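You operate a simulated robot arm through the tools that you are given. There is no shell and no other tool. Be economical: measure what you need, move in short steps, check, and stop when the job is done.

You run a simulated robot arm. Do the job below in one go: nothing can be reset, and whatever is moved stays where it is left.

JOB
Put things in order on the table. At the end: the yellow square pot (marked "39") is in the cream measuring bowl; the paprika jar stands on top of the yellow butter; the oregano jar stands where the red small tomato stood; the red small tomato from the table stands on top of the wooden board; the orange syrup bottle stands where the oregano jar stood; whatever was shut is shut again. Leave all else as you found it, and nothing knocked over.

It is judged by the outcome, as a careful person would: the job done as asked, and still so three seconds after it is handed in. It fails if anything else is knocked over, pushed out of place, dropped, spilled or broken.

ROBOT AND FRAMES
A 6-joint arm with a two-finger parallel gripper, fixed in place. Base frame: the origin is at the foot of the arm, x ahead of it, y to its left, z up. Readings come in mm, degrees, newtons and seconds.
With the tool pointing down near the work surface it reaches from about 240 to 640 mm from the base axis. Its first joint turns from -66.0 to 66.0 degrees. Payload 2.7 kg.
The tool frame sits at the grasp point between the pads (the TCP): z along the fingers, y along the line on which they close. The tips reach 23 mm beyond it. The gripper opens to 94 mm. The fingers are 38 mm wide and 10 mm thick; the gripper's body (54 by 96 mm) begins 39 mm behind the TCP.
Orientation is that of the tool frame in the base frame, as a unit quaternion [w, x, y, z]. With the fingers straight down and closing along the base's y, the tool's x points along the base's -x, its y along +y and its z along -z.

CONTROLS
- The arm moves only by the tool servo_tool. Its argument "increments" is one flat list of numbers, 6 for each row, row after row: the shift along the tool's x, y, z in cm, then the turn, a rotation vector about the tool's x, y, z in rad. In form: [tx, ty, tz, wx, wy, wz, tx, ty, tz, wx, wy, wz, ...]. A call has 1 to 12 rows; each row shifts and turns the commanded pose from where the row before left it, along the tool's axes as they then stand. "claw" is the finger opening in cm, from 0 to 9.4, set as the call begins (left out, the last holds). A row lasts 0.2 s, in which the tool goes at most 50 mm and 8.6 degrees; a call with a longer step from one row to the next is refused whole, and so is a gripper value outside its range. Where a pose cannot be reached the arm comes as near as it can. A force on the tool above 40 N (or 10 N above the force at the start of the call, whichever is more), or a blocked arm, ends the call early, and 0.2 s more pass. Each finger travels about 45 mm/s and halts on what it meets, pressing with about 40 N; the grip force reading is that of the motor and also rises with nothing between the fingers. The clock runs only during rows and for 0.2 s after the last one: add rows that do not move to give the fingers time. It gives the time, the measured TCP pose, the force on the tool (base axes), the opening and the grip force at its end, in the units of the frame above (readings bear some noise).
- Cameras (640 x 400 px; columns grow to the right, rows downward): "scene" is fixed at [76.9, -440.5, 1389.6]; the picture's right is [0.72, -0.69, 0.00], its down [-0.48, -0.49, -0.73] and it looks along [0.50, 0.52, -0.69] (base axes); focal length 333 px, centre (320, 200). "wrist" rides on the gripper at [-39, 0, -44] in the tool frame; the picture's right is [0.00, -1.00, 0.00], its down [0.97, 0.00, -0.24] and it looks along [0.24, 0.00, 0.97] (tool axes); focal length 218 px, centre (320, 200).
- grab_frame(camera): a new picture of that camera. It takes no simulated time.
- measure_at(camera, pixels): for up to 12 pixels [column, row] of the newest picture of that camera ("zoom" is the newest enlarged one), the place [x, y, z] in the base frame of the surface seen there, good to about 3 mm. It takes no simulated time.
- close_up(camera, box): a new picture of the part [left, top, right, bottom] of that camera's present view, enlarged. It takes no simulated time.
- hand_in(): hands the job in; it is judged then, once.

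Work in short steps. Measure before you move; look again where a grasp or a placing could have gone wrong, and mend it. You have 80 turns and 34 pictures in all, those below and enlarged ones among them. Open the gripper and draw the arm clear of the work before you hand the job in, unless the task says otherwise; then end with one line.

The tools are called after "Request:" as a command line: name --argument value ..., lists and objects as JSON in quotes. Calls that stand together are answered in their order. servo_tool: Moves the arm, as the interface text tells. Its arguments: {"type":"object","properties":{"increments":{"type":"array"},"claw":{"type":"number"}},"required":["increments"]} The other tools are called the same way: grab_frame (camera) takes a picture; measure_at (camera, pixels) gives the place of the surface under pixels of a picture; close_up (camera, box) takes an enlarged picture of a part of a camera's view; hand_in () hands the job in.

At the start:

```text
clock: 0.0
tool_pos: [290.2, 160.2, 1100.3]
ee_rot: [0.001, 0.0, 1.0, 0.0]
force: [0.2, -0.3, -0.2]
width: 93.9
grip_force: 0.1
```

scene: 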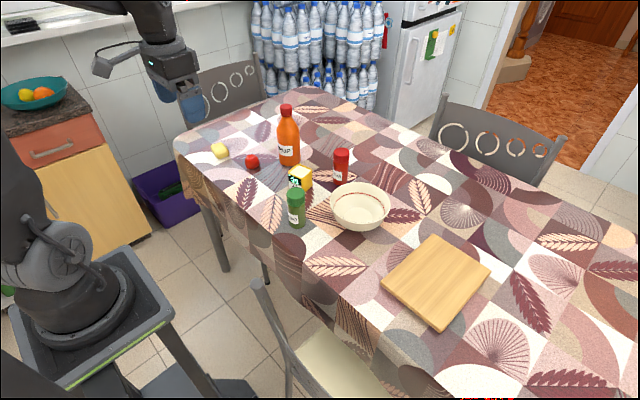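
wrist: 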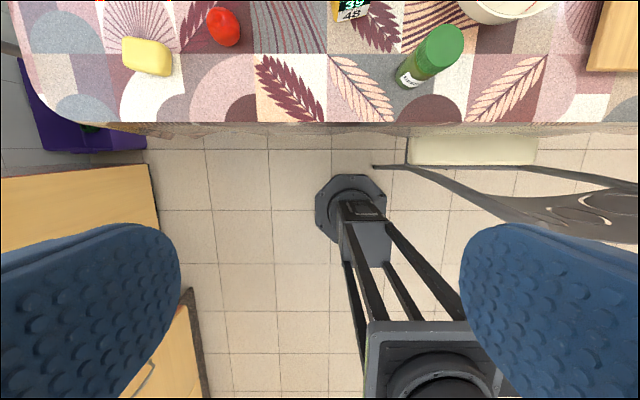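

The scene shows the butter near (220,151), tomato (252,162), orange bottle (288,135), pot (300,178), red jar (341,165), green jar (297,208), bowl (360,206) and board (437,281). I take an enlarged view to measure.

Request:
close_up --camera "scene" --box '[200, 90, 400, 240]'

Request:
measure_at --camera "scene" --pixels '[[437, 238], [490, 268], [440, 328], [383, 282], [437, 281], [220, 148], [252, 158], [286, 108], [341, 152], [297, 193], [300, 170], [360, 212]]'

```text
2.67 times, centred on (300, 165) of scene
```

zoom: 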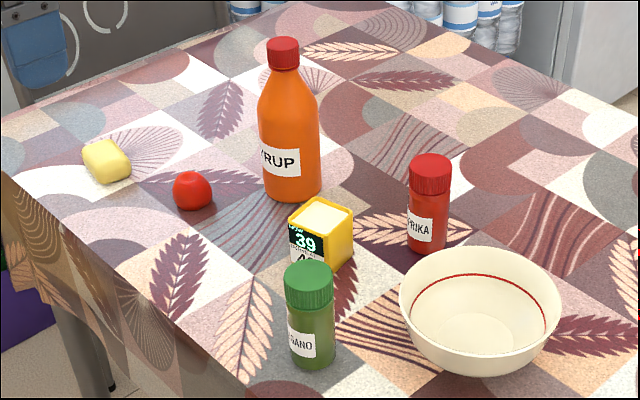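

```text
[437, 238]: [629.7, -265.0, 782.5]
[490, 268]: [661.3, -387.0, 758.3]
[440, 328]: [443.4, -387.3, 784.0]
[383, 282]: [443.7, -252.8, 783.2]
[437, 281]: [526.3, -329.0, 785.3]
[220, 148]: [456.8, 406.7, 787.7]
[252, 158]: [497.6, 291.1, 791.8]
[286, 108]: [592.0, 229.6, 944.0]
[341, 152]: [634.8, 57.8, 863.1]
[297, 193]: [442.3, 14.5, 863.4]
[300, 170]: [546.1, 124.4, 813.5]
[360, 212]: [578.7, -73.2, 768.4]
```

I measure the outlines of the objects in the zoom picture: caps, bases, and rims.

Request:
measure_at --camera "zoom" --pixels '[[283, 42], [290, 100], [290, 190], [431, 162], [428, 245], [308, 268], [312, 362], [322, 215], [192, 175], [192, 195], [105, 150], [110, 175]]'

Request:
measure_at --camera "zoom" --pixels '[[320, 199], [352, 210], [324, 234], [293, 217], [400, 285], [560, 285], [480, 248], [480, 322], [475, 345], [83, 150], [130, 168], [192, 208]]'

```text
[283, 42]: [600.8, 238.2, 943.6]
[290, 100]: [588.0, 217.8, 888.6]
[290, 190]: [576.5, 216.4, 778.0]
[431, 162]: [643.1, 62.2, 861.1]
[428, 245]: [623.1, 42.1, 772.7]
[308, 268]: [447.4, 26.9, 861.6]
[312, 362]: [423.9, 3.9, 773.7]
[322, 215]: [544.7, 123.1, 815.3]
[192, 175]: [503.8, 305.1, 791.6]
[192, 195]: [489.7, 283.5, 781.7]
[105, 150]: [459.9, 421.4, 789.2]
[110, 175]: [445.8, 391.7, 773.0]
```

```text
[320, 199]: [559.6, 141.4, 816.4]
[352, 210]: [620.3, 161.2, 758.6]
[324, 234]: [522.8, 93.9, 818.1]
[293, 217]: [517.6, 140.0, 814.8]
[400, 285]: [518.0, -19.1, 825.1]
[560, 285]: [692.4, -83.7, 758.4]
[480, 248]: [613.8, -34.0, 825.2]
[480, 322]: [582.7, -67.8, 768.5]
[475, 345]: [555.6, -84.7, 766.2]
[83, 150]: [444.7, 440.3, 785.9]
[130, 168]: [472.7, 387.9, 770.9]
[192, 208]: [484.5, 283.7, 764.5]
```

The table is at z≈758. I move the tool ahead, high over the objects, to look down with the wrist camera.

Request:
servo_tool --increments '[-4.5, -0.5, 0, 0, 0, 0, -4.5, -0.5, 0, 0, 0, 0, -4.5, -0.5, 1, 0, 0, 0, -4.5, -0.5, 1, 0, 0, 0, -2, 0, 1, 0, 0, 0, 0, 0, 0, 0, 0, 0]' --claw 9.4

Request:
grab_frame --camera "wrist"

```text
clock: 1.4
tool_pos: [490.5, 141.4, 1071.0]
ee_rot: [0.002, -0.001, 1.0, -0.001]
force: [0.1, 0.9, 0.3]
width: 94.1
grip_force: 0.1
```

```text
30 pictures are left
```

wrist: 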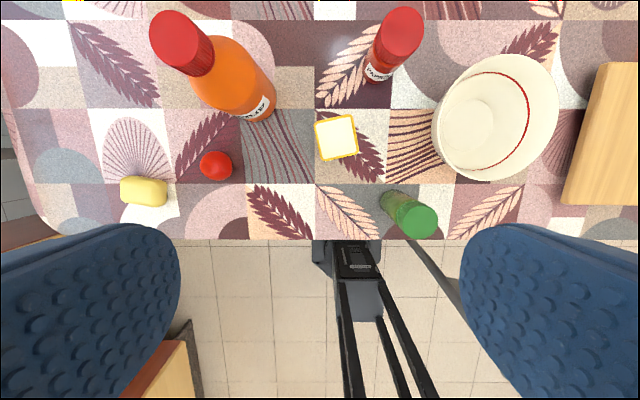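

From above: tomato (216,165), butter (143,192), bottle cap (178,38), pot (337,138), paprika cap (403,33), oregano cap (420,222), bowl (495,118). I measure their outlines.

Request:
measure_at --camera "wrist" --pixels '[[202, 165], [230, 165], [216, 153], [216, 177], [123, 187], [165, 187], [144, 178], [144, 200], [215, 162], [144, 188], [230, 70], [181, 31]]'

Request:
measure_at --camera "wrist" --pixels '[[319, 121], [351, 119], [357, 152], [322, 158], [337, 138], [407, 22], [386, 30], [421, 36], [420, 224], [407, 217], [435, 220], [421, 210]]'

Request:
measure_at --camera "wrist" --pixels '[[434, 120], [556, 100], [515, 57], [487, 178], [475, 130], [510, 130], [605, 68], [566, 195], [620, 140], [163, 60], [205, 20], [180, 12]]'

```text
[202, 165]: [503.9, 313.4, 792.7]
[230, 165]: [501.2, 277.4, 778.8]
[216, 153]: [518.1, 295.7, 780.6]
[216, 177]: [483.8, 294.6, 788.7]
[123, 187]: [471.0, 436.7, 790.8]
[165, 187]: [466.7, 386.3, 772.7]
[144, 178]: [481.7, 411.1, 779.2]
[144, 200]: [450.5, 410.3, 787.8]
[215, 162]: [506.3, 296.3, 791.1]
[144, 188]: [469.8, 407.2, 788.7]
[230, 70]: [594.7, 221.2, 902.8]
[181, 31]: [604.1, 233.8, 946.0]
```

```text
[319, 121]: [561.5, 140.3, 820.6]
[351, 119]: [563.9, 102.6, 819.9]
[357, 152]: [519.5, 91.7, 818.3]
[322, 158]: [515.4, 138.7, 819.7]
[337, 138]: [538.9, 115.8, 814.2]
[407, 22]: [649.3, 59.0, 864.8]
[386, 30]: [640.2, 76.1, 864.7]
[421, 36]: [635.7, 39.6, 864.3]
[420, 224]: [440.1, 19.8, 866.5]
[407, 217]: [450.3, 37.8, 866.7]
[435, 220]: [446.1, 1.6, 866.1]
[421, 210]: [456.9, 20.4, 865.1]
```

```text
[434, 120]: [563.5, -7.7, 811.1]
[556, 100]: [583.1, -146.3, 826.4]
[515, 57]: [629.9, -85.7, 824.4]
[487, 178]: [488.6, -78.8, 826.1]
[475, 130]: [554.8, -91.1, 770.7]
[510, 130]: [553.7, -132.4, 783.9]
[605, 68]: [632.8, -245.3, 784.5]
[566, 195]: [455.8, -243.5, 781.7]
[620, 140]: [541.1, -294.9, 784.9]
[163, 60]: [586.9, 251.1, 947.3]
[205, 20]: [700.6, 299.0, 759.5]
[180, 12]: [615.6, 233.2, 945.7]
```

Tomato centre is ≈(500,295), oregano ≈(438,19), bottle ≈(598,235), paprika ≈(637,58), butter ≈(462,410), board top z≈784. First I go to the tomato: over it, then down to z≈830.

Request:
servo_tool --increments '[-0.25, 3.84, 0, 0, 0, 0, -0.25, 3.84, 0, 0, 0, 0, -0.25, 3.84, 0, 0, 0, 0, -0.2, 3.84, 0, 0, 0, 0, 0, 0, 4.8, 0, 0, 0, 0, 0, 4.8, 0, 0, 0, 0, 0, 4.8, 0, 0, 0, 0, 0, 4.8, 0, 0, 0, 0, 0, 4.8, 0, 0, 0, 0, 0, 0, 0, 0, 0]' --claw 7.0

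Request:
grab_frame --camera "wrist"

```text
clock: 3.6
tool_pos: [502.3, 296.7, 830.2]
ee_rot: [0.0, 0.0, 1.0, 0.0]
force: [0.5, 0.3, -0.4]
width: 69.9
grip_force: 0.0
```

```text
29 pictures are left
```

wrist: 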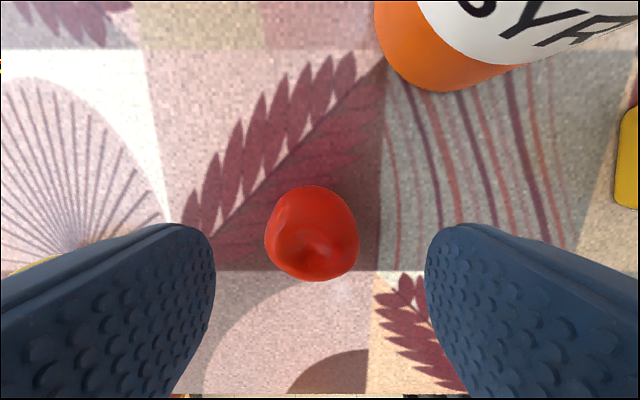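

The tomato spans cols 265–359, rows 185–282. I measure its edges and the bottle's base.

Request:
measure_at --camera "wrist" --pixels '[[267, 232], [356, 235], [311, 187], [313, 279], [312, 235], [415, 85], [440, 92], [470, 87], [376, 30], [500, 75]]'

```text
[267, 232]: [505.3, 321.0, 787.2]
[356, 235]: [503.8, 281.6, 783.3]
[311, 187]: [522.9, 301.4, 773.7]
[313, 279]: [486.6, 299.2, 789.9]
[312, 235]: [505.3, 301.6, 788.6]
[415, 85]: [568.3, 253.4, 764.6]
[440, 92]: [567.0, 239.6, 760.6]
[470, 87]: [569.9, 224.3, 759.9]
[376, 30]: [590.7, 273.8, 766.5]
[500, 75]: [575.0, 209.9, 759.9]
```

Tomato centre ≈(504,300). I shift there, descend to z≈785 and close.

Request:
servo_tool --increments '[-0.15, 0.35, 2.2, 0, 0, 0, 0, 0, 2.3, 0, 0, 0, 0, 0, 0, 0, 0, 0]'

Request:
servo_tool --increments '[0, 0, 0, 0, 0, 0, 0, 0, 0, 0, 0, 0, 0, 0, 0, 0, 0, 0, 0, 0, 0, 0, 0, 0]' --claw 3.0

```text
clock: 4.4
tool_pos: [501.8, 300.2, 784.6]
ee_rot: [0.001, 0.0, 1.0, 0.001]
force: [-0.7, 0.0, 0.5]
width: 69.9
grip_force: 0.0
```

```text
clock: 5.4
tool_pos: [502.8, 299.1, 784.5]
ee_rot: [0.001, 0.001, 1.0, -0.001]
force: [0.4, 0.6, -0.8]
width: 43.4
grip_force: 40.5
```

Gripped (43 mm). I lift to z≈985 and begin the carry toward the board.

Request:
servo_tool --increments '[0, 0, -4, 0, 0, 0, 0, 0, -4, 0, 0, 0, 0, 0, -4, 0, 0, 0, 0, 0, -4, 0, 0, 0, 0, 0, -4, 0, 0, 0, 0, -4.5, 0, 0, 0, 0, 0, -4.5, 0, 0, 0, 0, 0, -4.5, 0, 0, 0, 0, 0, -4.5, 0, 0, 0, 0, 0, -4.5, 0, 0, 0, 0, 0, -4.5, 0, 0, 0, 0]'

Request:
servo_tool --increments '[0, -4.5, 0, 0, 0, 0, -0.3, -4.5, 0, 0, 0, 0, -0.3, -4.5, 0, 0, 0, 0, -0.3, -4.5, 0, 0, 0, 0, -0.3, -4.5, 0, 0, 0, 0, -0.3, -4.5, 0, 0, 0, 0, -0.3, -4.5, 1, 0, 0, 0, -0.3, -3, 2, 0, 0, 0, 0, 0, 4, 0, 0, 0, 0, 0, 4, 0, 0, 0, 0, 0, 0, 0, 0, 0]'

Request:
grab_frame --camera "wrist"

```text
clock: 7.8
tool_pos: [503.6, 28.1, 985.5]
ee_rot: [-0.001, 0.0, 1.0, 0.0]
force: [0.2, -0.2, -0.8]
width: 43.6
grip_force: 40.5
```

```text
clock: 10.2
tool_pos: [526.7, -317.8, 876.3]
ee_rot: [0.001, 0.0, 1.0, -0.001]
force: [-1.0, -0.6, -1.5]
width: 43.3
grip_force: 39.9
```

```text
28 pictures are left
```

wrist: 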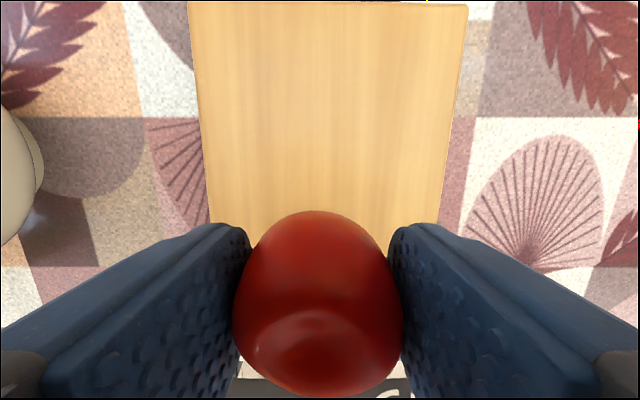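

Tomato is held over the board's middle. I lower to z≈811.5, watching the force.

Request:
servo_tool --increments '[0, 0, 3, 0, 0, 0, 0, 0, 2.5, 0, 0, 0, 0, 0, 0.6, 0, 0, 0, 0, 0, 0.4, 0, 0, 0, 0, 0, 0, 0, 0, 0]'

```text
clock: 11.4
tool_pos: [524.0, -314.9, 812.5]
ee_rot: [0.001, -0.001, 1.0, 0.0]
force: [-3.0, 4.8, 13.3]
width: 43.5
grip_force: 40.1
```

Force of 13 N upward shows contact at z≈812. I open gently, then rise.

Request:
servo_tool --increments '[0, 0, 0, 0, 0, 0, 0, 0, 0, 0, 0, 0, 0, 0, 0, 0, 0, 0]' --claw 6.6

Request:
servo_tool --increments '[0, 0, -2, 0, 0, 0, 0, 0, -4, 0, 0, 0, 0, 0, -4, 0, 0, 0, 0, 0, -3, 0, 0, 0]'

Request:
grab_frame --camera "wrist"

```text
clock: 12.2
tool_pos: [524.5, -315.3, 809.7]
ee_rot: [0.0, 0.001, 1.0, 0.001]
force: [-0.8, -0.2, -0.7]
width: 66.1
grip_force: 0.1
```

```text
clock: 13.2
tool_pos: [522.6, -318.4, 942.4]
ee_rot: [0.001, 0.0, 1.0, 0.0]
force: [0.3, -0.2, -0.1]
width: 66.2
grip_force: 0.0
```

```text
27 pictures are left
```

wrist: 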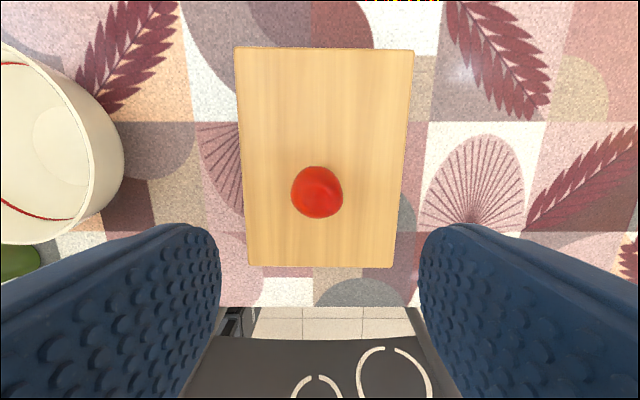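

Tomato stands on the board. Next I go over the oregano jar at (438,19) and look.

Request:
servo_tool --increments '[1.06, 4.22, 0, 0, 0, 0, 1.06, 4.22, 0, 0, 0, 0, 1.06, 4.22, 0, 0, 0, 0, 1.06, 4.22, 0, 0, 0, 0, 1.06, 4.22, 0, 0, 0, 0, 1.06, 4.22, 0, 0, 0, 0, 1.06, 4.22, 0, 0, 0, 0, 1.06, 4.22, 0, 0, 0, 0, 0, 0, 2, 0, 0, 0, 0, 0, 0, 0, 0, 0]' --claw 7.5

Request:
grab_frame --camera "wrist"

```text
clock: 15.4
tool_pos: [439.2, 19.4, 922.3]
ee_rot: [0.0, -0.001, 1.0, 0.001]
force: [-0.5, 0.6, 0.4]
width: 75.4
grip_force: 0.1
```

```text
26 pictures are left
```

wrist: 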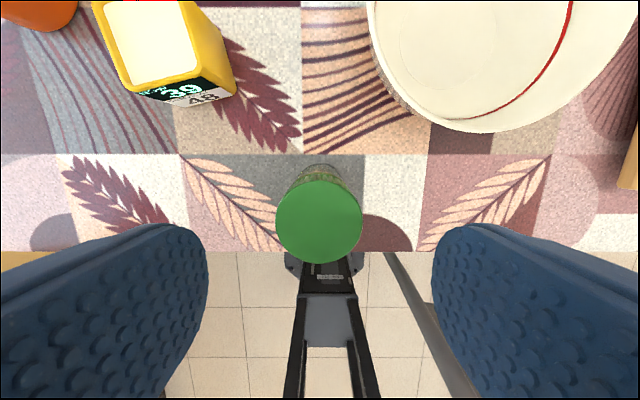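

Cap centred at (319,220). I measure its extent.

Request:
measure_at --camera "wrist" --pixels '[[319, 180], [319, 260], [279, 220], [360, 220], [319, 220], [319, 168]]'

```text
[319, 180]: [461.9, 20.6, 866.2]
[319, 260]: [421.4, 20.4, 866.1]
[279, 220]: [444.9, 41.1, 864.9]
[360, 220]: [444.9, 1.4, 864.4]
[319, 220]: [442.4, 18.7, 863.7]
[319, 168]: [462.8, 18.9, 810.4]
```

Jar centre is (442,20). I descend to z≈836 and close.

Request:
servo_tool --increments '[-0.3, 0.1, 3, 0, 0, 0, 0, 0, 3, 0, 0, 0, 0, 0, 2.6, 0, 0, 0, 0, 0, 0, 0, 0, 0]'

Request:
servo_tool --increments '[0, 0, 0, 0, 0, 0, 0, 0, 0, 0, 0, 0, 0, 0, 0, 0, 0, 0, 0, 0, 0, 0, 0, 0]' --claw 2.5

```text
clock: 16.4
tool_pos: [440.8, 20.9, 835.6]
ee_rot: [0.001, 0.0, 1.0, 0.0]
force: [0.7, -0.3, 0.0]
width: 75.2
grip_force: 0.1
```

```text
clock: 17.4
tool_pos: [440.5, 21.4, 835.1]
ee_rot: [0.001, 0.001, 1.0, 0.0]
force: [0.1, -0.3, 1.2]
width: 42.8
grip_force: 40.5
```

Gripped. I lift 10 cm, carry to above the tomato's old place (504,300) and lower to just above.

Request:
servo_tool --increments '[0, 0, -3, 0, 0, 0, 0, 0, -4, 0, 0, 0, 0, 0, -3, 0, 0, 0, -0.88, 3.98, 0, 0, 0, 0, -0.88, 3.98, 0, 0, 0, 0, -0.88, 3.98, 0, 0, 0, 0, -0.88, 3.98, 0, 0, 0, 0, -0.88, 3.98, 0, 0, 0, 0, -0.88, 3.98, 0, 0, 0, 0, -0.88, 3.98, 0, 0, 0, 0, 0, 0, 0, 0, 0, 0]'

Request:
servo_tool --increments '[0, 0, 3, 0, 0, 0, 0, 0, 3, 0, 0, 0, 0, 0, 2.5, 0, 0, 0, 0, 0, 0.8, 0, 0, 0, 0, 0, 0.6, 0, 0, 0, 0, 0, 0, 0, 0, 0]'

```text
clock: 19.8
tool_pos: [501.4, 302.0, 931.2]
ee_rot: [0.001, 0.0, 1.0, 0.0]
force: [0.2, -0.2, -1.8]
width: 43.2
grip_force: 40.3
```

```text
clock: 21.2
tool_pos: [502.9, 299.1, 835.9]
ee_rot: [0.001, 0.0, 1.0, 0.0]
force: [-0.1, -0.3, -1.8]
width: 43.2
grip_force: 39.6
```

At z≈836, no contact yet; I lower in small steps a little further.

Request:
servo_tool --increments '[0, 0, 0.15, 0, 0, 0, 0, 0, 0.1, 0, 0, 0]'

```text
clock: 21.8
tool_pos: [502.3, 299.5, 835.5]
ee_rot: [0.002, -0.001, 1.0, 0.001]
force: [-4.4, -2.7, 15.5]
width: 42.6
grip_force: 40.3
```

Contact (15 N). I open to 6.5 cm and rise straight up.

Request:
servo_tool --increments '[0, 0, -0.1, 0, 0, 0, 0, 0, 0, 0, 0, 0, 0, 0, 0, 0, 0, 0]' --claw 6.8

Request:
servo_tool --increments '[0, 0, -3, 0, 0, 0, 0, 0, -4, 0, 0, 0, 0, 0, -4, 0, 0, 0, 0, 0, -4, 0, 0, 0, 0, 0, -4, 0, 0, 0, 0, 0, 0, 0, 0, 0]'

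Request:
grab_frame --camera "wrist"

```text
clock: 22.6
tool_pos: [501.7, 299.5, 834.8]
ee_rot: [0.0, 0.0, 1.0, -0.001]
force: [0.2, 0.5, 0.0]
width: 68.2
grip_force: 0.2
```

```text
clock: 24.0
tool_pos: [505.2, 298.7, 1023.9]
ee_rot: [0.001, 0.0, 1.0, 0.0]
force: [-0.6, -0.6, -0.2]
width: 68.1
grip_force: 0.1
```

```text
25 pictures are left
```

wrist: 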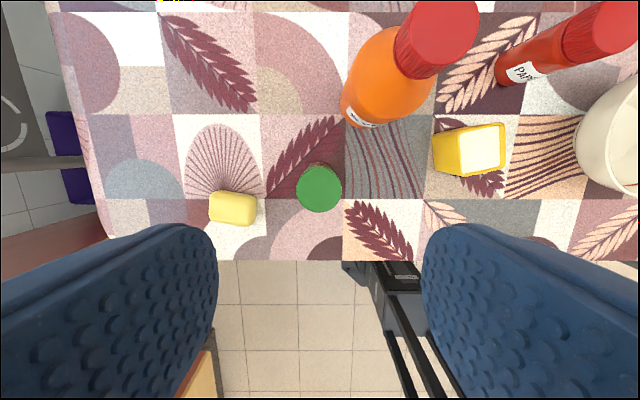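

Oregano stands at the tomato's place. Now the bottle: cap at (443,25) and body; I measure cap, shoulders, and also the butter outline.

Request:
measure_at --camera "wrist" --pixels '[[412, 20], [476, 25], [443, 4], [435, 52], [443, 25], [405, 45], [420, 70], [390, 40], [360, 60], [408, 30]]'

Request:
measure_at --camera "wrist" --pixels '[[213, 193], [253, 197], [210, 219], [252, 222], [233, 191], [232, 224], [211, 207], [255, 209], [232, 206], [319, 188], [297, 186], [341, 186]]'

```text
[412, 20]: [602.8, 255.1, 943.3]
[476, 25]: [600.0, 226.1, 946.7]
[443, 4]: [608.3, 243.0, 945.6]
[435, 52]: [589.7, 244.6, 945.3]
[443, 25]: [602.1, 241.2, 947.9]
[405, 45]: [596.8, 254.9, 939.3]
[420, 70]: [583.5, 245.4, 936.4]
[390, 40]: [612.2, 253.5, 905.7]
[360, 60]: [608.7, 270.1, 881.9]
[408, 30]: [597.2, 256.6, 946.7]
```

```text
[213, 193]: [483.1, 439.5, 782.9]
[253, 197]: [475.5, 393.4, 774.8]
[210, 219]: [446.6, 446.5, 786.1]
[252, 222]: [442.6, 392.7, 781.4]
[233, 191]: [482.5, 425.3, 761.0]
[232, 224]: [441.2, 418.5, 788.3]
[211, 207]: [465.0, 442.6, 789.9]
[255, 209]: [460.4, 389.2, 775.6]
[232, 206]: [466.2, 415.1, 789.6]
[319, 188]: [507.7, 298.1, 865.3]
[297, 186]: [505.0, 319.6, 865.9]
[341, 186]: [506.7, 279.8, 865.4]
```

Cap centre ≈(599,241), top 946, Ø≈30. I move above it at z≈1020 and check whether that radius is reached.

Request:
servo_tool --increments '[-3, -1.95, 0, 0, 0, 0, -3, -1.95, 0, 0, 0, 0, -3.3, -1.9, 0, 0, 0, 0, 0, 0, 2, 0, 0, 0, 0, 0, 0, 0, 0, 0]'

Request:
grab_frame --camera "wrist"

```text
clock: 25.2
tool_pos: [583.8, 234.6, 1001.5]
ee_rot: [0.0, -0.001, 1.0, 0.0]
force: [0.2, -1.2, 0.0]
width: 67.8
grip_force: 0.0
out of reach, approached as far as the arm can: row 3
```

```text
24 pictures are left
```

wrist: 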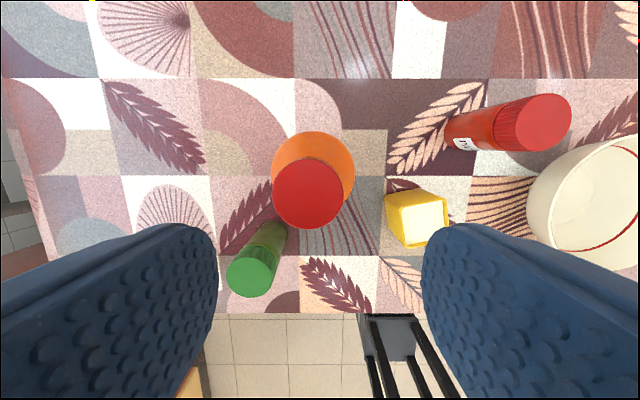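

Reached only r≈629 at this height. I descend a bit to ~960 and push outwards while tilting the fingers outward by 0.12 rad about the closing axis, which keeps the pads vertical.

Request:
servo_tool --increments '[0, 0, 0, 0, -0.06, 0, 0, 0, 0, 0, -0.06, 0, 0, 0, 0, 0, 0, 0]'

Request:
measure_at --camera "wrist" --pixels '[[274, 195], [344, 193], [308, 159], [308, 228], [315, 135], [273, 168], [353, 168], [308, 193], [237, 262], [278, 275]]'

```text
clock: 26.0
tool_pos: [583.3, 234.5, 1000.3]
ee_rot: [0.061, -0.001, 0.998, 0.0]
force: [-0.3, 1.1, 0.1]
width: 67.7
grip_force: 0.0
```

```text
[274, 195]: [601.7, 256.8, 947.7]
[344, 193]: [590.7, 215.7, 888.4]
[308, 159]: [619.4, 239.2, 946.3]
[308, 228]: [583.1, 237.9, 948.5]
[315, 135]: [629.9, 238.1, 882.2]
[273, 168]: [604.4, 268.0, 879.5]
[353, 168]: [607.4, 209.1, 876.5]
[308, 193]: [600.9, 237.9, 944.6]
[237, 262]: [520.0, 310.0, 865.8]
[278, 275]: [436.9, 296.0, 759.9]
```

Bottle axis ≈(601,238.5). I move outward 16 mm and 4 mm in y at this height.

Request:
servo_tool --increments '[-1.6, 0.4, 0.2, 0, 0, 0, 0, 0, 0, 0, 0, 0]' --claw 7.0

```text
clock: 26.6
tool_pos: [599.5, 238.4, 1001.7]
ee_rot: [0.06, 0.0, 0.998, 0.001]
force: [0.3, -0.3, 0.5]
width: 69.9
grip_force: 0.1
```

Reached. Now straight down to z≈930 (tool-frame components for the tilt), then close.

Request:
servo_tool --increments '[0.36, 0, 3, 0, 0, 0, 0.36, 0, 3, 0, 0, 0, 0.13, 0, 1.05, 0, 0, 0, 0, 0, 0, 0, 0, 0]'

Request:
close_up --camera "scene" --box '[200, 50, 400, 200]'

```text
clock: 27.6
tool_pos: [599.0, 240.7, 931.2]
ee_rot: [0.061, 0.0, 0.998, 0.001]
force: [-0.5, -0.7, 0.7]
width: 69.8
grip_force: 0.1
```

```text
2.67 times, centred on (300, 125) of scene
```

zoom: 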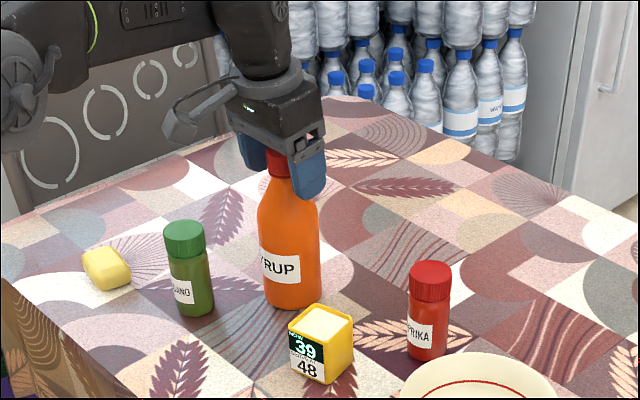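

The fingers straddle the cap. I close.

Request:
servo_tool --increments '[0, 0, 0, 0, 0, 0, 0, 0, 0, 0, 0, 0, 0, 0, 0, 0, 0, 0, 0, 0, 0, 0, 0, 0]' --claw 2.5

Request:
servo_tool --increments '[-0.12, 0, -1, 0, 0, 0, 0, 0, 0, 0, 0, 0]'

```text
clock: 28.6
tool_pos: [599.7, 239.3, 931.3]
ee_rot: [0.061, 0.001, 0.998, 0.0]
force: [0.4, -0.6, 0.6]
width: 36.3
grip_force: 40.4
```

```text
clock: 29.2
tool_pos: [601.1, 241.0, 941.7]
ee_rot: [0.061, 0.0, 0.998, 0.0]
force: [-0.3, -0.1, -4.4]
width: 36.3
grip_force: 39.8
```

The bottle lifted (≈4.5 N). I lift 7 cm total and carry it in a straight line toward (441,20), rising a little more to pass over the pot.

Request:
servo_tool --increments '[-0.36, 0, -3, 0, 0, 0, -0.36, 0, -3, 0, 0, 0, 1.4, -2.2, -1.2, 0, 0, 0, 2.6, -3.6, -1.3, 0, 0, 0, 2.7, -3.7, -0.3, 0, 0, 0, 2.7, -3.7, -0.3, 0, 0, 0, 2.7, -3.7, -0.3, 0, 0, 0, 2.4, -3.4, -0.3, 0, 0, 0, 1.1, -1.7, -0.1, 0, 0, 0, 0, 0, 0, 0, 0, 0]'

Request:
grab_frame --camera "scene"

```text
clock: 31.4
tool_pos: [441.8, 19.3, 1018.3]
ee_rot: [0.059, 0.001, 0.998, 0.001]
force: [0.1, -0.2, -3.8]
width: 36.2
grip_force: 40.2
```

```text
22 pictures are left
```

scene: 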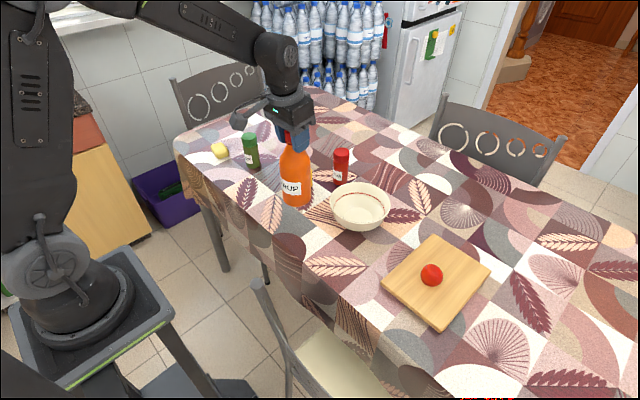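

Bottle hangs upright over the oregano's old place. I lower to just above the table.

Request:
servo_tool --increments '[0.36, 0, 3, 0, 0, 0, 0.36, 0, 3, 0, 0, 0, 0.24, 0, 2.0, 0, 0, 0, 0.06, 0, 0.5, 0, 0, 0, 0, 0, 0, 0, 0, 0]'

Request:
servo_tool --increments '[0.02, 0, 0.2, 0, 0, 0, 0, 0, 0, 0, 0, 0]'

```text
clock: 32.6
tool_pos: [441.0, 21.3, 933.8]
ee_rot: [0.059, -0.001, 0.998, 0.0]
force: [0.1, 0.4, -4.7]
width: 36.2
grip_force: 40.1
```

```text
clock: 33.2
tool_pos: [439.4, 19.5, 930.8]
ee_rot: [0.061, 0.0, 0.998, 0.001]
force: [0.2, 2.2, 0.6]
width: 36.2
grip_force: 39.8
```

The load has gone to the table. I open and withdraw straight up.

Request:
servo_tool --increments '[0, 0, 0, 0, 0, 0, 0, 0, 0, 0, 0, 0, 0, 0, 0, 0, 0, 0]' --claw 6.8

Request:
servo_tool --increments '[-0.36, 0, -3, 0, 0, 0, -0.36, 0, -3, 0, 0, 0, -0.36, 0, -3, 0, 0, 0, 0, 0, 0, 0, 0, 0]'

Request:
grab_frame --camera "wrist"

```text
clock: 34.0
tool_pos: [439.4, 20.4, 930.4]
ee_rot: [0.06, 0.0, 0.998, 0.0]
force: [1.0, -0.8, 0.7]
width: 68.0
grip_force: 0.1
```

```text
clock: 35.0
tool_pos: [441.6, 17.5, 1022.5]
ee_rot: [0.06, 0.0, 0.998, 0.001]
force: [-0.8, 0.2, 0.7]
width: 67.8
grip_force: 0.1
```

```text
21 pictures are left
```

wrist: 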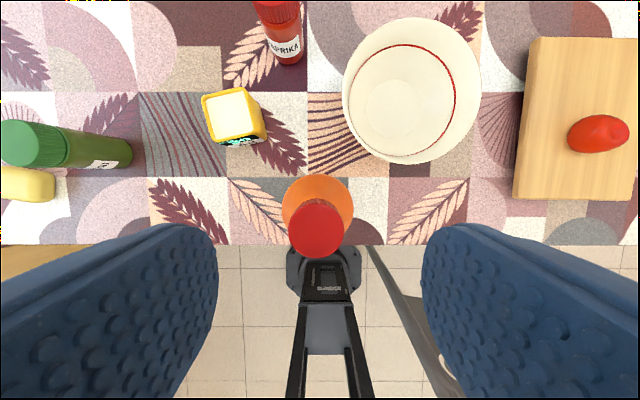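

Bottle stands. Next the paprika jar near (637,58): I move to (600,57), z≈940 and look.

Request:
servo_tool --increments '[-3.92, 0.98, 0.47, 0, 0, 0, -3.92, 0.98, 0.47, 0, 0, 0, -3.92, 0.98, 0.47, 0, 0, 0, -3.92, 0.98, 0.47, 0, 0, 0, 0.48, 0, 4, 0, 0, 0, 0.48, 0, 4, 0, 0, 0, 0, 0, 0, 0, 0, 0]' --claw 7.5

Request:
grab_frame --camera "wrist"

```text
clock: 36.6
tool_pos: [599.3, 61.5, 944.3]
ee_rot: [0.06, -0.001, 0.998, -0.001]
force: [-0.4, -0.4, 0.6]
width: 75.0
grip_force: 0.0
```

```text
20 pictures are left
```

wrist: 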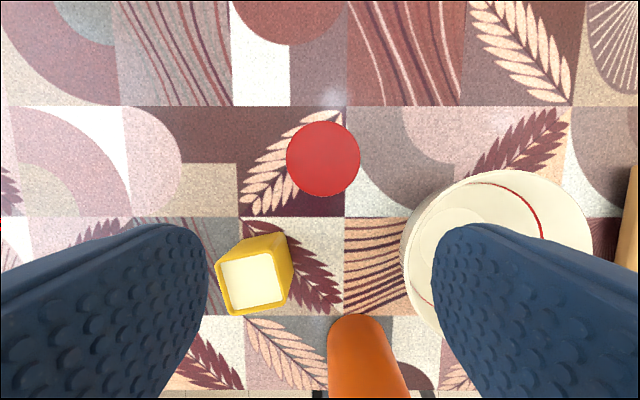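

Cap centred at (323,158), clear of the bowl. I measure its edges, and the bowl rim and pot top.

Request:
measure_at --camera "wrist" --pixels '[[323, 123], [323, 194], [288, 158], [358, 158], [323, 158], [220, 260], [273, 254], [283, 302], [230, 312], [405, 225], [500, 172], [588, 230]]'

```text
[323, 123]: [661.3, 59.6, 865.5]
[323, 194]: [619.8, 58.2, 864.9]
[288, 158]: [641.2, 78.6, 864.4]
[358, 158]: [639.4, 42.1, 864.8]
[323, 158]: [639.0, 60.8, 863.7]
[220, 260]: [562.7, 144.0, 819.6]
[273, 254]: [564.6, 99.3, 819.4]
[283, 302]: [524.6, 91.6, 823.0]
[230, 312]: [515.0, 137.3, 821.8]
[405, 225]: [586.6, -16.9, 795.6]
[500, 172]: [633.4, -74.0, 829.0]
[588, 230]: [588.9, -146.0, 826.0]
```

Jar centre (640,60). I move out 39 mm and look at the reading before descending.

Request:
servo_tool --increments '[-1.94, 0, 0.24, 0, 0, 0, -1.94, -0.05, 0.24, 0, 0, 0, 0, 0, 0, 0, 0, 0]'

```text
clock: 37.4
tool_pos: [636.4, 61.1, 943.1]
ee_rot: [0.06, 0.0, 0.998, 0.0]
force: [0.1, 0.2, 0.9]
width: 74.8
grip_force: 0.0
```

Reached. Straight down to z≈836 and close.

Request:
servo_tool --increments '[0.4, -0.05, 3.5, 0, 0, 0, 0.42, 0, 3.5, 0, 0, 0, 0.43, 0, 3.6, 0, 0, 0, 0, 0, 0, 0, 0, 0]'

Request:
servo_tool --increments '[0, 0, 0, 0, 0, 0, 0, 0, 0, 0, 0, 0, 0, 0, 0, 0, 0, 0, 0, 0, 0, 0, 0, 0]' --claw 2.5

```text
clock: 38.4
tool_pos: [638.1, 60.6, 835.9]
ee_rot: [0.061, 0.0, 0.998, 0.0]
force: [-0.4, 0.3, -0.4]
width: 75.3
grip_force: 0.1
```

```text
clock: 39.4
tool_pos: [638.1, 60.0, 837.4]
ee_rot: [0.061, 0.0, 0.998, -0.001]
force: [0.1, 0.1, 0.2]
width: 43.0
grip_force: 40.3
```

Gripped. I lift to z≈967 and carry toward a viewing point near the butter, (415,380).

Request:
servo_tool --increments '[-0.52, 0, -4.3, 0, 0, 0, -0.52, 0, -4.3, 0, 0, 0, -0.52, 0, -4.3, 0, 0, 0, 2.46, 3.56, -0.3, 0, 0, 0, 2.46, 3.56, -0.3, 0, 0, 0, 2.46, 3.56, -0.3, 0, 0, 0, 2.46, 3.56, -0.3, 0, 0, 0, 2.46, 3.56, -0.3, 0, 0, 0, 2.46, 3.56, -0.3, 0, 0, 0, 2.46, 3.56, -0.3, 0, 0, 0, 2.46, 3.56, -0.3, 0, 0, 0, 2.46, 3.56, -0.3, 0, 0, 0]'

Request:
grab_frame --camera "wrist"

Request:
close_up --camera "scene" --box '[190, 110, 270, 170]'

```text
clock: 42.0
tool_pos: [411.0, 377.9, 962.1]
ee_rot: [0.06, 0.0, 0.998, -0.001]
force: [0.2, 0.3, -0.4]
width: 43.0
grip_force: 39.9
```

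```text
19 pictures are left
```

wrist: 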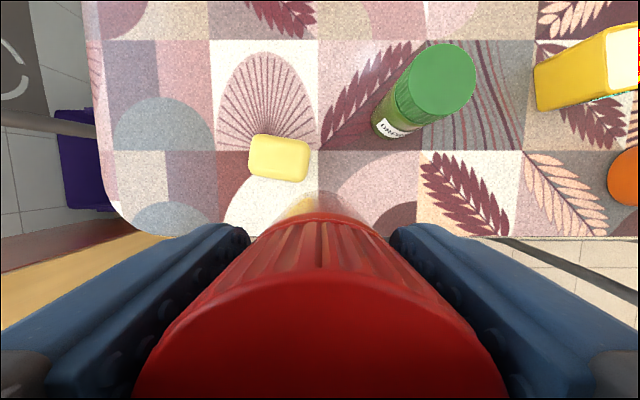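

```text
6.67 times, centred on (230, 140) of scene
```

zoom: 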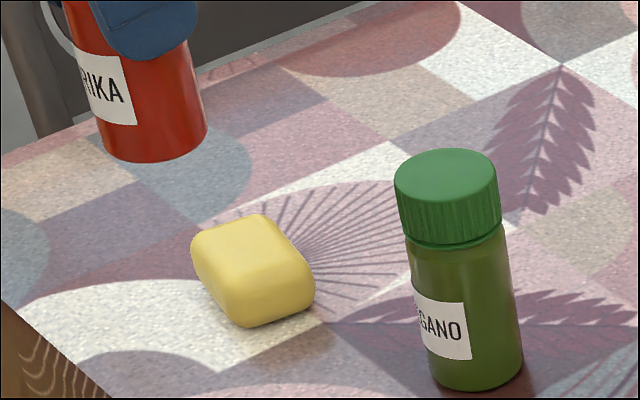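

Butter in wrist view spans cols 248–311, rows 133–182, clearly seen. I measure its top edges in both pictures.

Request:
measure_at --camera "wrist" --pixels '[[252, 138], [306, 143], [304, 178], [251, 172], [278, 157], [280, 137], [278, 178], [251, 155], [307, 160], [265, 150], [295, 165]]'

Request:
measure_at --camera "zoom" --pixels '[[200, 235], [262, 220], [305, 270], [240, 290], [250, 255], [240, 320], [312, 295], [235, 240], [265, 270], [150, 150]]'

```text
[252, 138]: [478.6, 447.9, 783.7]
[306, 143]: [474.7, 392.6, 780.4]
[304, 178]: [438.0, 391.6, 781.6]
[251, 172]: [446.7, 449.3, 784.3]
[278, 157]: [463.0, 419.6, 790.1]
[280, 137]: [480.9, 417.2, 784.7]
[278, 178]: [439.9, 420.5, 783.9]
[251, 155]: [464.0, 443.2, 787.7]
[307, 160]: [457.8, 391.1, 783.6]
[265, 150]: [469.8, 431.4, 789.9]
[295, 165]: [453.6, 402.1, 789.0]
```

```text
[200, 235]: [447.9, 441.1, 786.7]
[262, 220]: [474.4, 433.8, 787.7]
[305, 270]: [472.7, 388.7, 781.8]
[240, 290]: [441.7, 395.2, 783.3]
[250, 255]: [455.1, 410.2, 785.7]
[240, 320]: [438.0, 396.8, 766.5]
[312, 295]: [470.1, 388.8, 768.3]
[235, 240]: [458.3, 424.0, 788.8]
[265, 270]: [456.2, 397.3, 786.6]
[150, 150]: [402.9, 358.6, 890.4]
```

Butter centre ≈(460,418), top ≈790. I move the jar over it and down to z≈892.

Request:
servo_tool --increments '[-2.33, 2, 0.28, 0, 0, 0, -2.33, 2, 0.28, 0, 0, 0, 0.42, 0, 3.5, 0, 0, 0, 0.42, 0, 3.5, 0, 0, 0, 0, 0, 0, 0, 0, 0, 0, 0, 0, 0, 0, 0]'

Request:
servo_tool --increments '[0, 0, 0, 0, 0, 0]'

Request:
close_up --camera "scene" --box '[190, 110, 270, 170]'

Request:
grab_frame --camera "wrist"

```text
clock: 43.4
tool_pos: [459.8, 419.7, 891.0]
ee_rot: [0.06, 0.001, 0.998, 0.001]
force: [0.2, -0.1, -1.2]
width: 43.0
grip_force: 40.2
```

```text
clock: 43.8
tool_pos: [458.8, 419.1, 891.1]
ee_rot: [0.06, 0.0, 0.998, 0.001]
force: [0.4, 1.0, -0.2]
width: 42.7
grip_force: 40.1
```

```text
6.67 times, centred on (230, 140) of scene
```

zoom: 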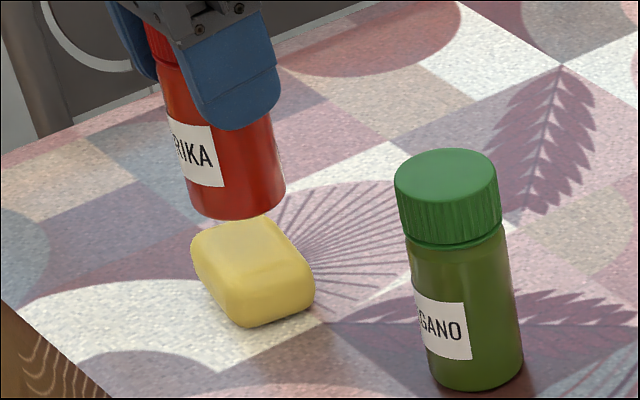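

```text
16 pictures are left
```

wrist: 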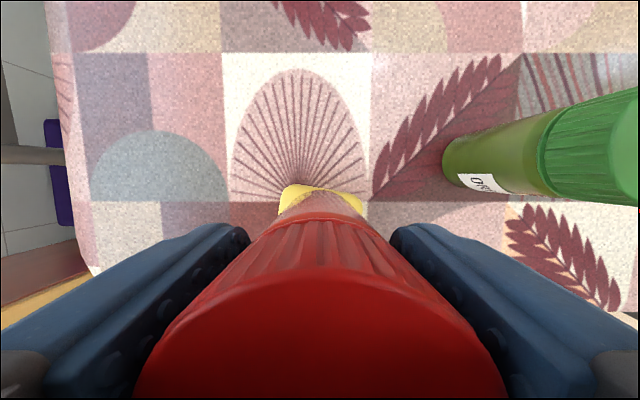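

I check the jar's bottom location in the zoom picture: front-bottom (238,215), left edge (192,195), right edge (283,190).

Request:
measure_at --camera "zoom" --pixels '[[238, 214], [194, 196], [282, 188], [215, 210], [262, 209], [240, 226], [250, 245], [242, 247], [230, 200]]'

Request:
measure_at --camera "wrist" --pixels '[[283, 195], [363, 200], [325, 190], [290, 188], [300, 215]]'

```text
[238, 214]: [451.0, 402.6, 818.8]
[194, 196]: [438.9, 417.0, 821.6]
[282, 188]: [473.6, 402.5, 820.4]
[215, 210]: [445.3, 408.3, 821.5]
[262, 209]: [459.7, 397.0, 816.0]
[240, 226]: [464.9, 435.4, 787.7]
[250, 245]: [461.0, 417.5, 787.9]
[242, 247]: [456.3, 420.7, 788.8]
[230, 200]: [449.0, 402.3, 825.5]
```

```text
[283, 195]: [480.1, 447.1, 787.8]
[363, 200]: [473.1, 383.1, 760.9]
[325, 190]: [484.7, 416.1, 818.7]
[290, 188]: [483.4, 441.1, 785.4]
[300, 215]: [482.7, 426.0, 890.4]
```

Jar axis ≈(462,416); butter ≈(460,419). I correct by (-2,+2) mm and lower to within a few mm, then in small steps.

Request:
servo_tool --increments '[0.2, 0.2, 0, 0, 0, 0, 0.12, 0, 1.0, 0, 0, 0, 0.11, 0, 0.9, 0, 0, 0, 0, 0, 0, 0, 0, 0]'

Request:
servo_tool --increments '[0.02, 0, 0.15, 0, 0, 0, 0, 0, 0, 0, 0, 0]'

```text
clock: 44.8
tool_pos: [459.1, 420.9, 874.0]
ee_rot: [0.061, 0.0, 0.998, 0.001]
force: [0.5, 0.2, -0.6]
width: 43.0
grip_force: 40.6
```

```text
clock: 45.4
tool_pos: [459.0, 420.8, 873.3]
ee_rot: [0.06, 0.0, 0.998, 0.001]
force: [0.3, -0.4, -0.5]
width: 42.8
grip_force: 40.5
```

No contact yet at z≈872; continue in small steps.

Request:
servo_tool --increments '[0.02, 0, 0.15, 0, 0, 0, 0, 0, 0, 0, 0, 0]'

Request:
servo_tool --increments '[0.02, 0, 0.15, 0, 0, 0, 0, 0, 0, 0, 0, 0]'

```text
clock: 46.0
tool_pos: [459.6, 419.8, 872.1]
ee_rot: [0.06, 0.001, 0.998, -0.001]
force: [-0.5, 0.0, -1.4]
width: 42.8
grip_force: 40.2
```

```text
clock: 46.6
tool_pos: [459.6, 419.5, 870.4]
ee_rot: [0.061, 0.0, 0.998, 0.0]
force: [0.8, 0.0, -1.8]
width: 43.0
grip_force: 40.0
```

Still free at ≈870; continue.

Request:
servo_tool --increments '[0.02, 0, 0.12, 0, 0, 0, 0, 0, 0, 0, 0, 0]'

Request:
servo_tool --increments '[0.01, 0, 0.1, 0, 0, 0, 0, 0, 0, 0, 0, 0]'

```text
clock: 47.2
tool_pos: [458.8, 420.3, 868.2]
ee_rot: [0.06, 0.0, 0.998, 0.0]
force: [0.5, 0.3, -0.9]
width: 42.9
grip_force: 40.0
```

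```text
clock: 47.8
tool_pos: [459.6, 421.2, 868.8]
ee_rot: [0.06, 0.0, 0.998, 0.001]
force: [0.5, -0.6, -0.4]
width: 43.1
grip_force: 40.5
```

Force about zero; one more millimetre each until contact.

Request:
servo_tool --increments '[0.01, 0, 0.1, 0, 0, 0, 0, 0, 0, 0, 0, 0]'

Request:
close_up --camera "scene" --box '[190, 110, 270, 170]'

```text
clock: 48.4
tool_pos: [459.5, 420.2, 867.0]
ee_rot: [0.061, 0.0, 0.998, -0.001]
force: [0.5, -0.1, -1.8]
width: 43.3
grip_force: 40.4
```

```text
6.67 times, centred on (230, 140) of scene
```

zoom: 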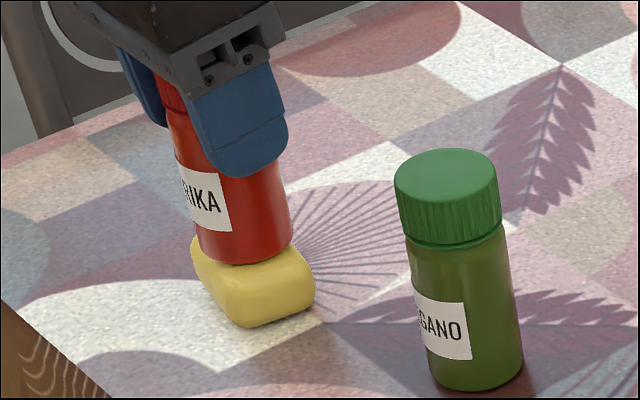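

The jar hangs a hair above the butter, a little too far from the camera (jar centre ≈(246,241), butter top centre ≈(252,254)). I shift (-3,-4) mm and lower on.

Request:
servo_tool --increments '[0.3, -0.4, -0.04, 0, 0, 0, 0.01, 0, 0.1, 0, 0, 0, 0, 0, 0, 0, 0, 0]'

Request:
servo_tool --increments '[0.01, 0, 0.1, 0, 0, 0, 0, 0, 0, 0, 0, 0]'

```text
clock: 49.2
tool_pos: [457.0, 417.1, 866.9]
ee_rot: [0.06, 0.001, 0.998, 0.0]
force: [0.4, -0.3, -2.0]
width: 42.9
grip_force: 40.0
```

```text
clock: 49.8
tool_pos: [456.3, 416.9, 867.5]
ee_rot: [0.061, 0.0, 0.998, 0.001]
force: [0.0, 0.7, -0.5]
width: 43.2
grip_force: 40.0
```

Not yet pressed; another millimetre or so at a time.

Request:
servo_tool --increments '[0.01, 0, 0.1, 0, 0, 0, 0, 0, 0, 0, 0, 0]'

Request:
servo_tool --increments '[0.01, 0, 0.1, 0, 0, 0, 0, 0, 0, 0, 0, 0]'

```text
clock: 50.4
tool_pos: [457.2, 417.9, 865.5]
ee_rot: [0.061, 0.0, 0.998, 0.001]
force: [-5.2, -1.9, 11.8]
width: 43.0
grip_force: 40.6
```

```text
clock: 51.0
tool_pos: [456.9, 417.5, 865.5]
ee_rot: [0.063, 0.0, 0.998, 0.002]
force: [-1.6, 1.5, 17.5]
width: 42.9
grip_force: 39.7
```

Contact (12–17 N). I back off 1.5 mm to unload, then open slowly enough and check before leaving.

Request:
servo_tool --increments '[-0.02, 0, -0.13, 0, 0, 0, 0, 0, 0, 0, 0, 0]'

Request:
servo_tool --increments '[0, 0, 0, 0, 0, 0, 0, 0, 0, 0, 0, 0, 0, 0, 0, 0, 0, 0]' --claw 6.8

Request:
close_up --camera "scene" --box '[190, 110, 270, 170]'

```text
clock: 51.6
tool_pos: [455.9, 417.2, 867.1]
ee_rot: [0.062, 0.0, 0.998, 0.001]
force: [3.0, 2.9, 16.0]
width: 42.7
grip_force: 40.0
```

```text
clock: 52.4
tool_pos: [456.1, 415.4, 865.3]
ee_rot: [0.061, 0.0, 0.998, 0.001]
force: [-0.4, -0.4, 0.6]
width: 68.2
grip_force: 0.0
```

```text
6.67 times, centred on (230, 140) of scene
```

zoom: 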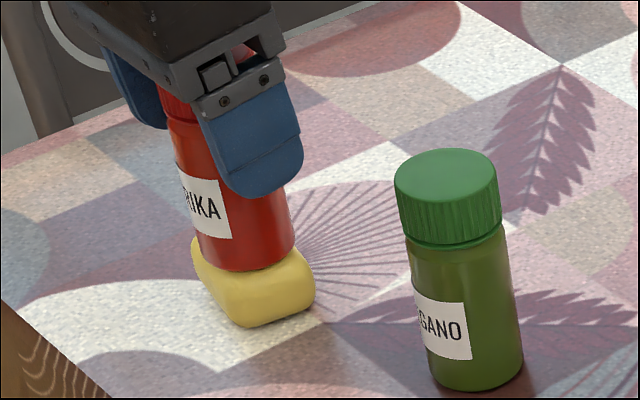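

The jar stands on the butter. I withdraw straight up and look.

Request:
servo_tool --increments '[-0.12, 0, -1, 0, 0, 0, -0.36, 0, -3, 0, 0, 0, -0.36, 0, -3, 0, 0, 0, -0.36, 0, -3, 0, 0, 0, -0.36, 0, -3, 0, 0, 0]'

Request:
grab_frame --camera "wrist"

```text
clock: 53.6
tool_pos: [460.1, 417.7, 995.9]
ee_rot: [0.06, 0.0, 0.998, 0.0]
force: [-0.1, 0.0, -0.1]
width: 67.9
grip_force: 0.0
```

```text
13 pictures are left
```

wrist: 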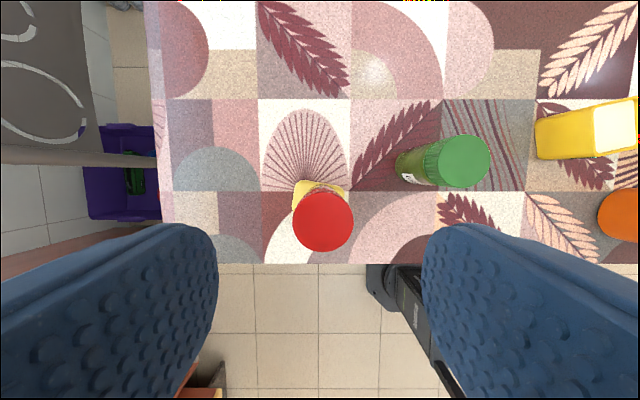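

Paprika stands on the butter. Now the pot, centre ≈(540,117), turned ≈+6°: I remove the tilt, go above it, turn by 0.11 rad and look.

Request:
servo_tool --increments '[0, 0, 0, 0, 0.06, 0, 0, 0, 0, 0, 0.06, 0, -1.14, -4.3, 0, 0, 0, 0, -1.14, -4.3, 0, 0, 0, 0, -1.14, -4.3, 0, 0, 0, 0, -1.14, -4.3, 0, 0, 0, 0, -1.14, -4.3, 0, 0, 0, 0, -1.14, -4.3, 0, 0, 0, 0, -1.14, -4.3, 0, 0, 0, 0, 0, 0, 3, 0, 0, -0.11, 0, 0, 3, 0, 0, 0, 0, 0, 0, 0, 0, 0]' --claw 7.6

Request:
grab_frame --camera "wrist"

```text
clock: 56.2
tool_pos: [538.7, 115.2, 934.9]
ee_rot: [0.001, -0.056, 0.998, 0.0]
force: [0.2, -0.6, -0.6]
width: 75.9
grip_force: 0.0
```

```text
12 pictures are left
```

wrist: 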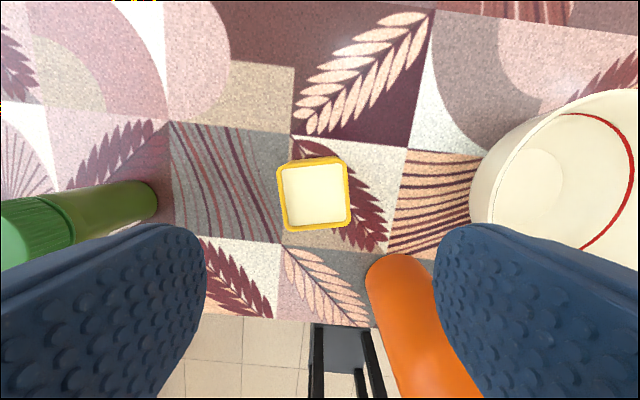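

The pot still appears turned relative to the image (top edge (278,166)→(346,157)). I measure its corners, and the bowl.

Request:
measure_at --camera "wrist" --pixels '[[280, 168], [344, 160], [348, 224], [289, 229], [312, 162], [318, 227], [283, 198], [347, 192], [315, 195], [472, 200], [586, 95], [540, 170]]'

```text
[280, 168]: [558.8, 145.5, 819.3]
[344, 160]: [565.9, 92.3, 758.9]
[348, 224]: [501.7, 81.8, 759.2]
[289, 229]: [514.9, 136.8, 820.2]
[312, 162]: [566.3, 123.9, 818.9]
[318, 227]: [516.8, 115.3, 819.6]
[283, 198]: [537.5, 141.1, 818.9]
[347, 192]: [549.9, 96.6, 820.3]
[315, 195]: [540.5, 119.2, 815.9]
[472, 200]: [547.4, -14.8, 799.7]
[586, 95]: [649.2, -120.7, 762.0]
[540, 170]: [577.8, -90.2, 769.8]
```

The pot's turn is ≈12°, centre ≈(541,119). I add 0.1 rad, centre, and descend to z≈808.

Request:
servo_tool --increments '[0, 0, 0, 0, 0, -0.1, -0.3, 0.3, 0, 0, 0, 0, 0, 0, 4, 0, 0, 0, 0, 0, 4, 0, 0, 0, 0, 0, 1, 0, 0, 0, 0, 0, 0, 0, 0, 0]'

Request:
grab_frame --camera "wrist"

```text
clock: 57.6
tool_pos: [536.1, 118.3, 842.4]
ee_rot: [0.001, -0.105, 0.994, 0.0]
force: [-0.9, -0.2, 0.0]
width: 76.0
grip_force: 0.0
```

```text
11 pictures are left
```

wrist: 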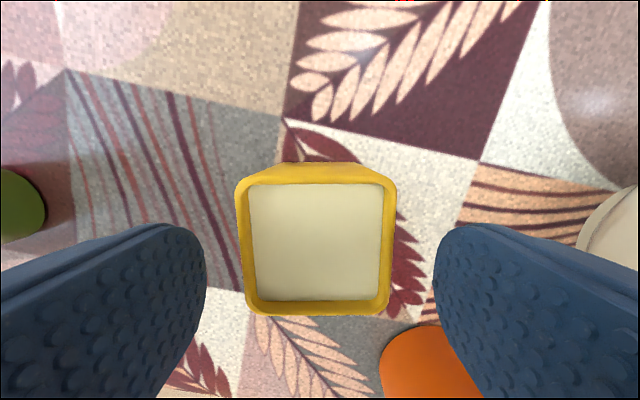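

Aligned and centred in y; the pot centre is ≈7 mm ahead of the TCP. I shift forward 6 mm, descend to z≈808 and close.

Request:
servo_tool --increments '[-0.6, 0.1, 0, 0, 0, 0, 0, 0, 3.4, 0, 0, 0, 0, 0, 0, 0, 0, 0]'

Request:
servo_tool --increments '[0, 0, 0, 0, 0, 0, 0, 0, 0, 0, 0, 0, 0, 0, 0, 0, 0, 0, 0, 0, 0, 0, 0, 0]' --claw 3.5

```text
clock: 58.4
tool_pos: [543.2, 120.4, 810.2]
ee_rot: [0.001, -0.106, 0.994, 0.0]
force: [0.8, -1.4, -0.4]
width: 76.1
grip_force: 0.1
```

```text
clock: 59.4
tool_pos: [543.4, 119.4, 810.4]
ee_rot: [0.001, -0.106, 0.994, 0.0]
force: [1.1, -0.5, 0.4]
width: 51.6
grip_force: 40.0
```

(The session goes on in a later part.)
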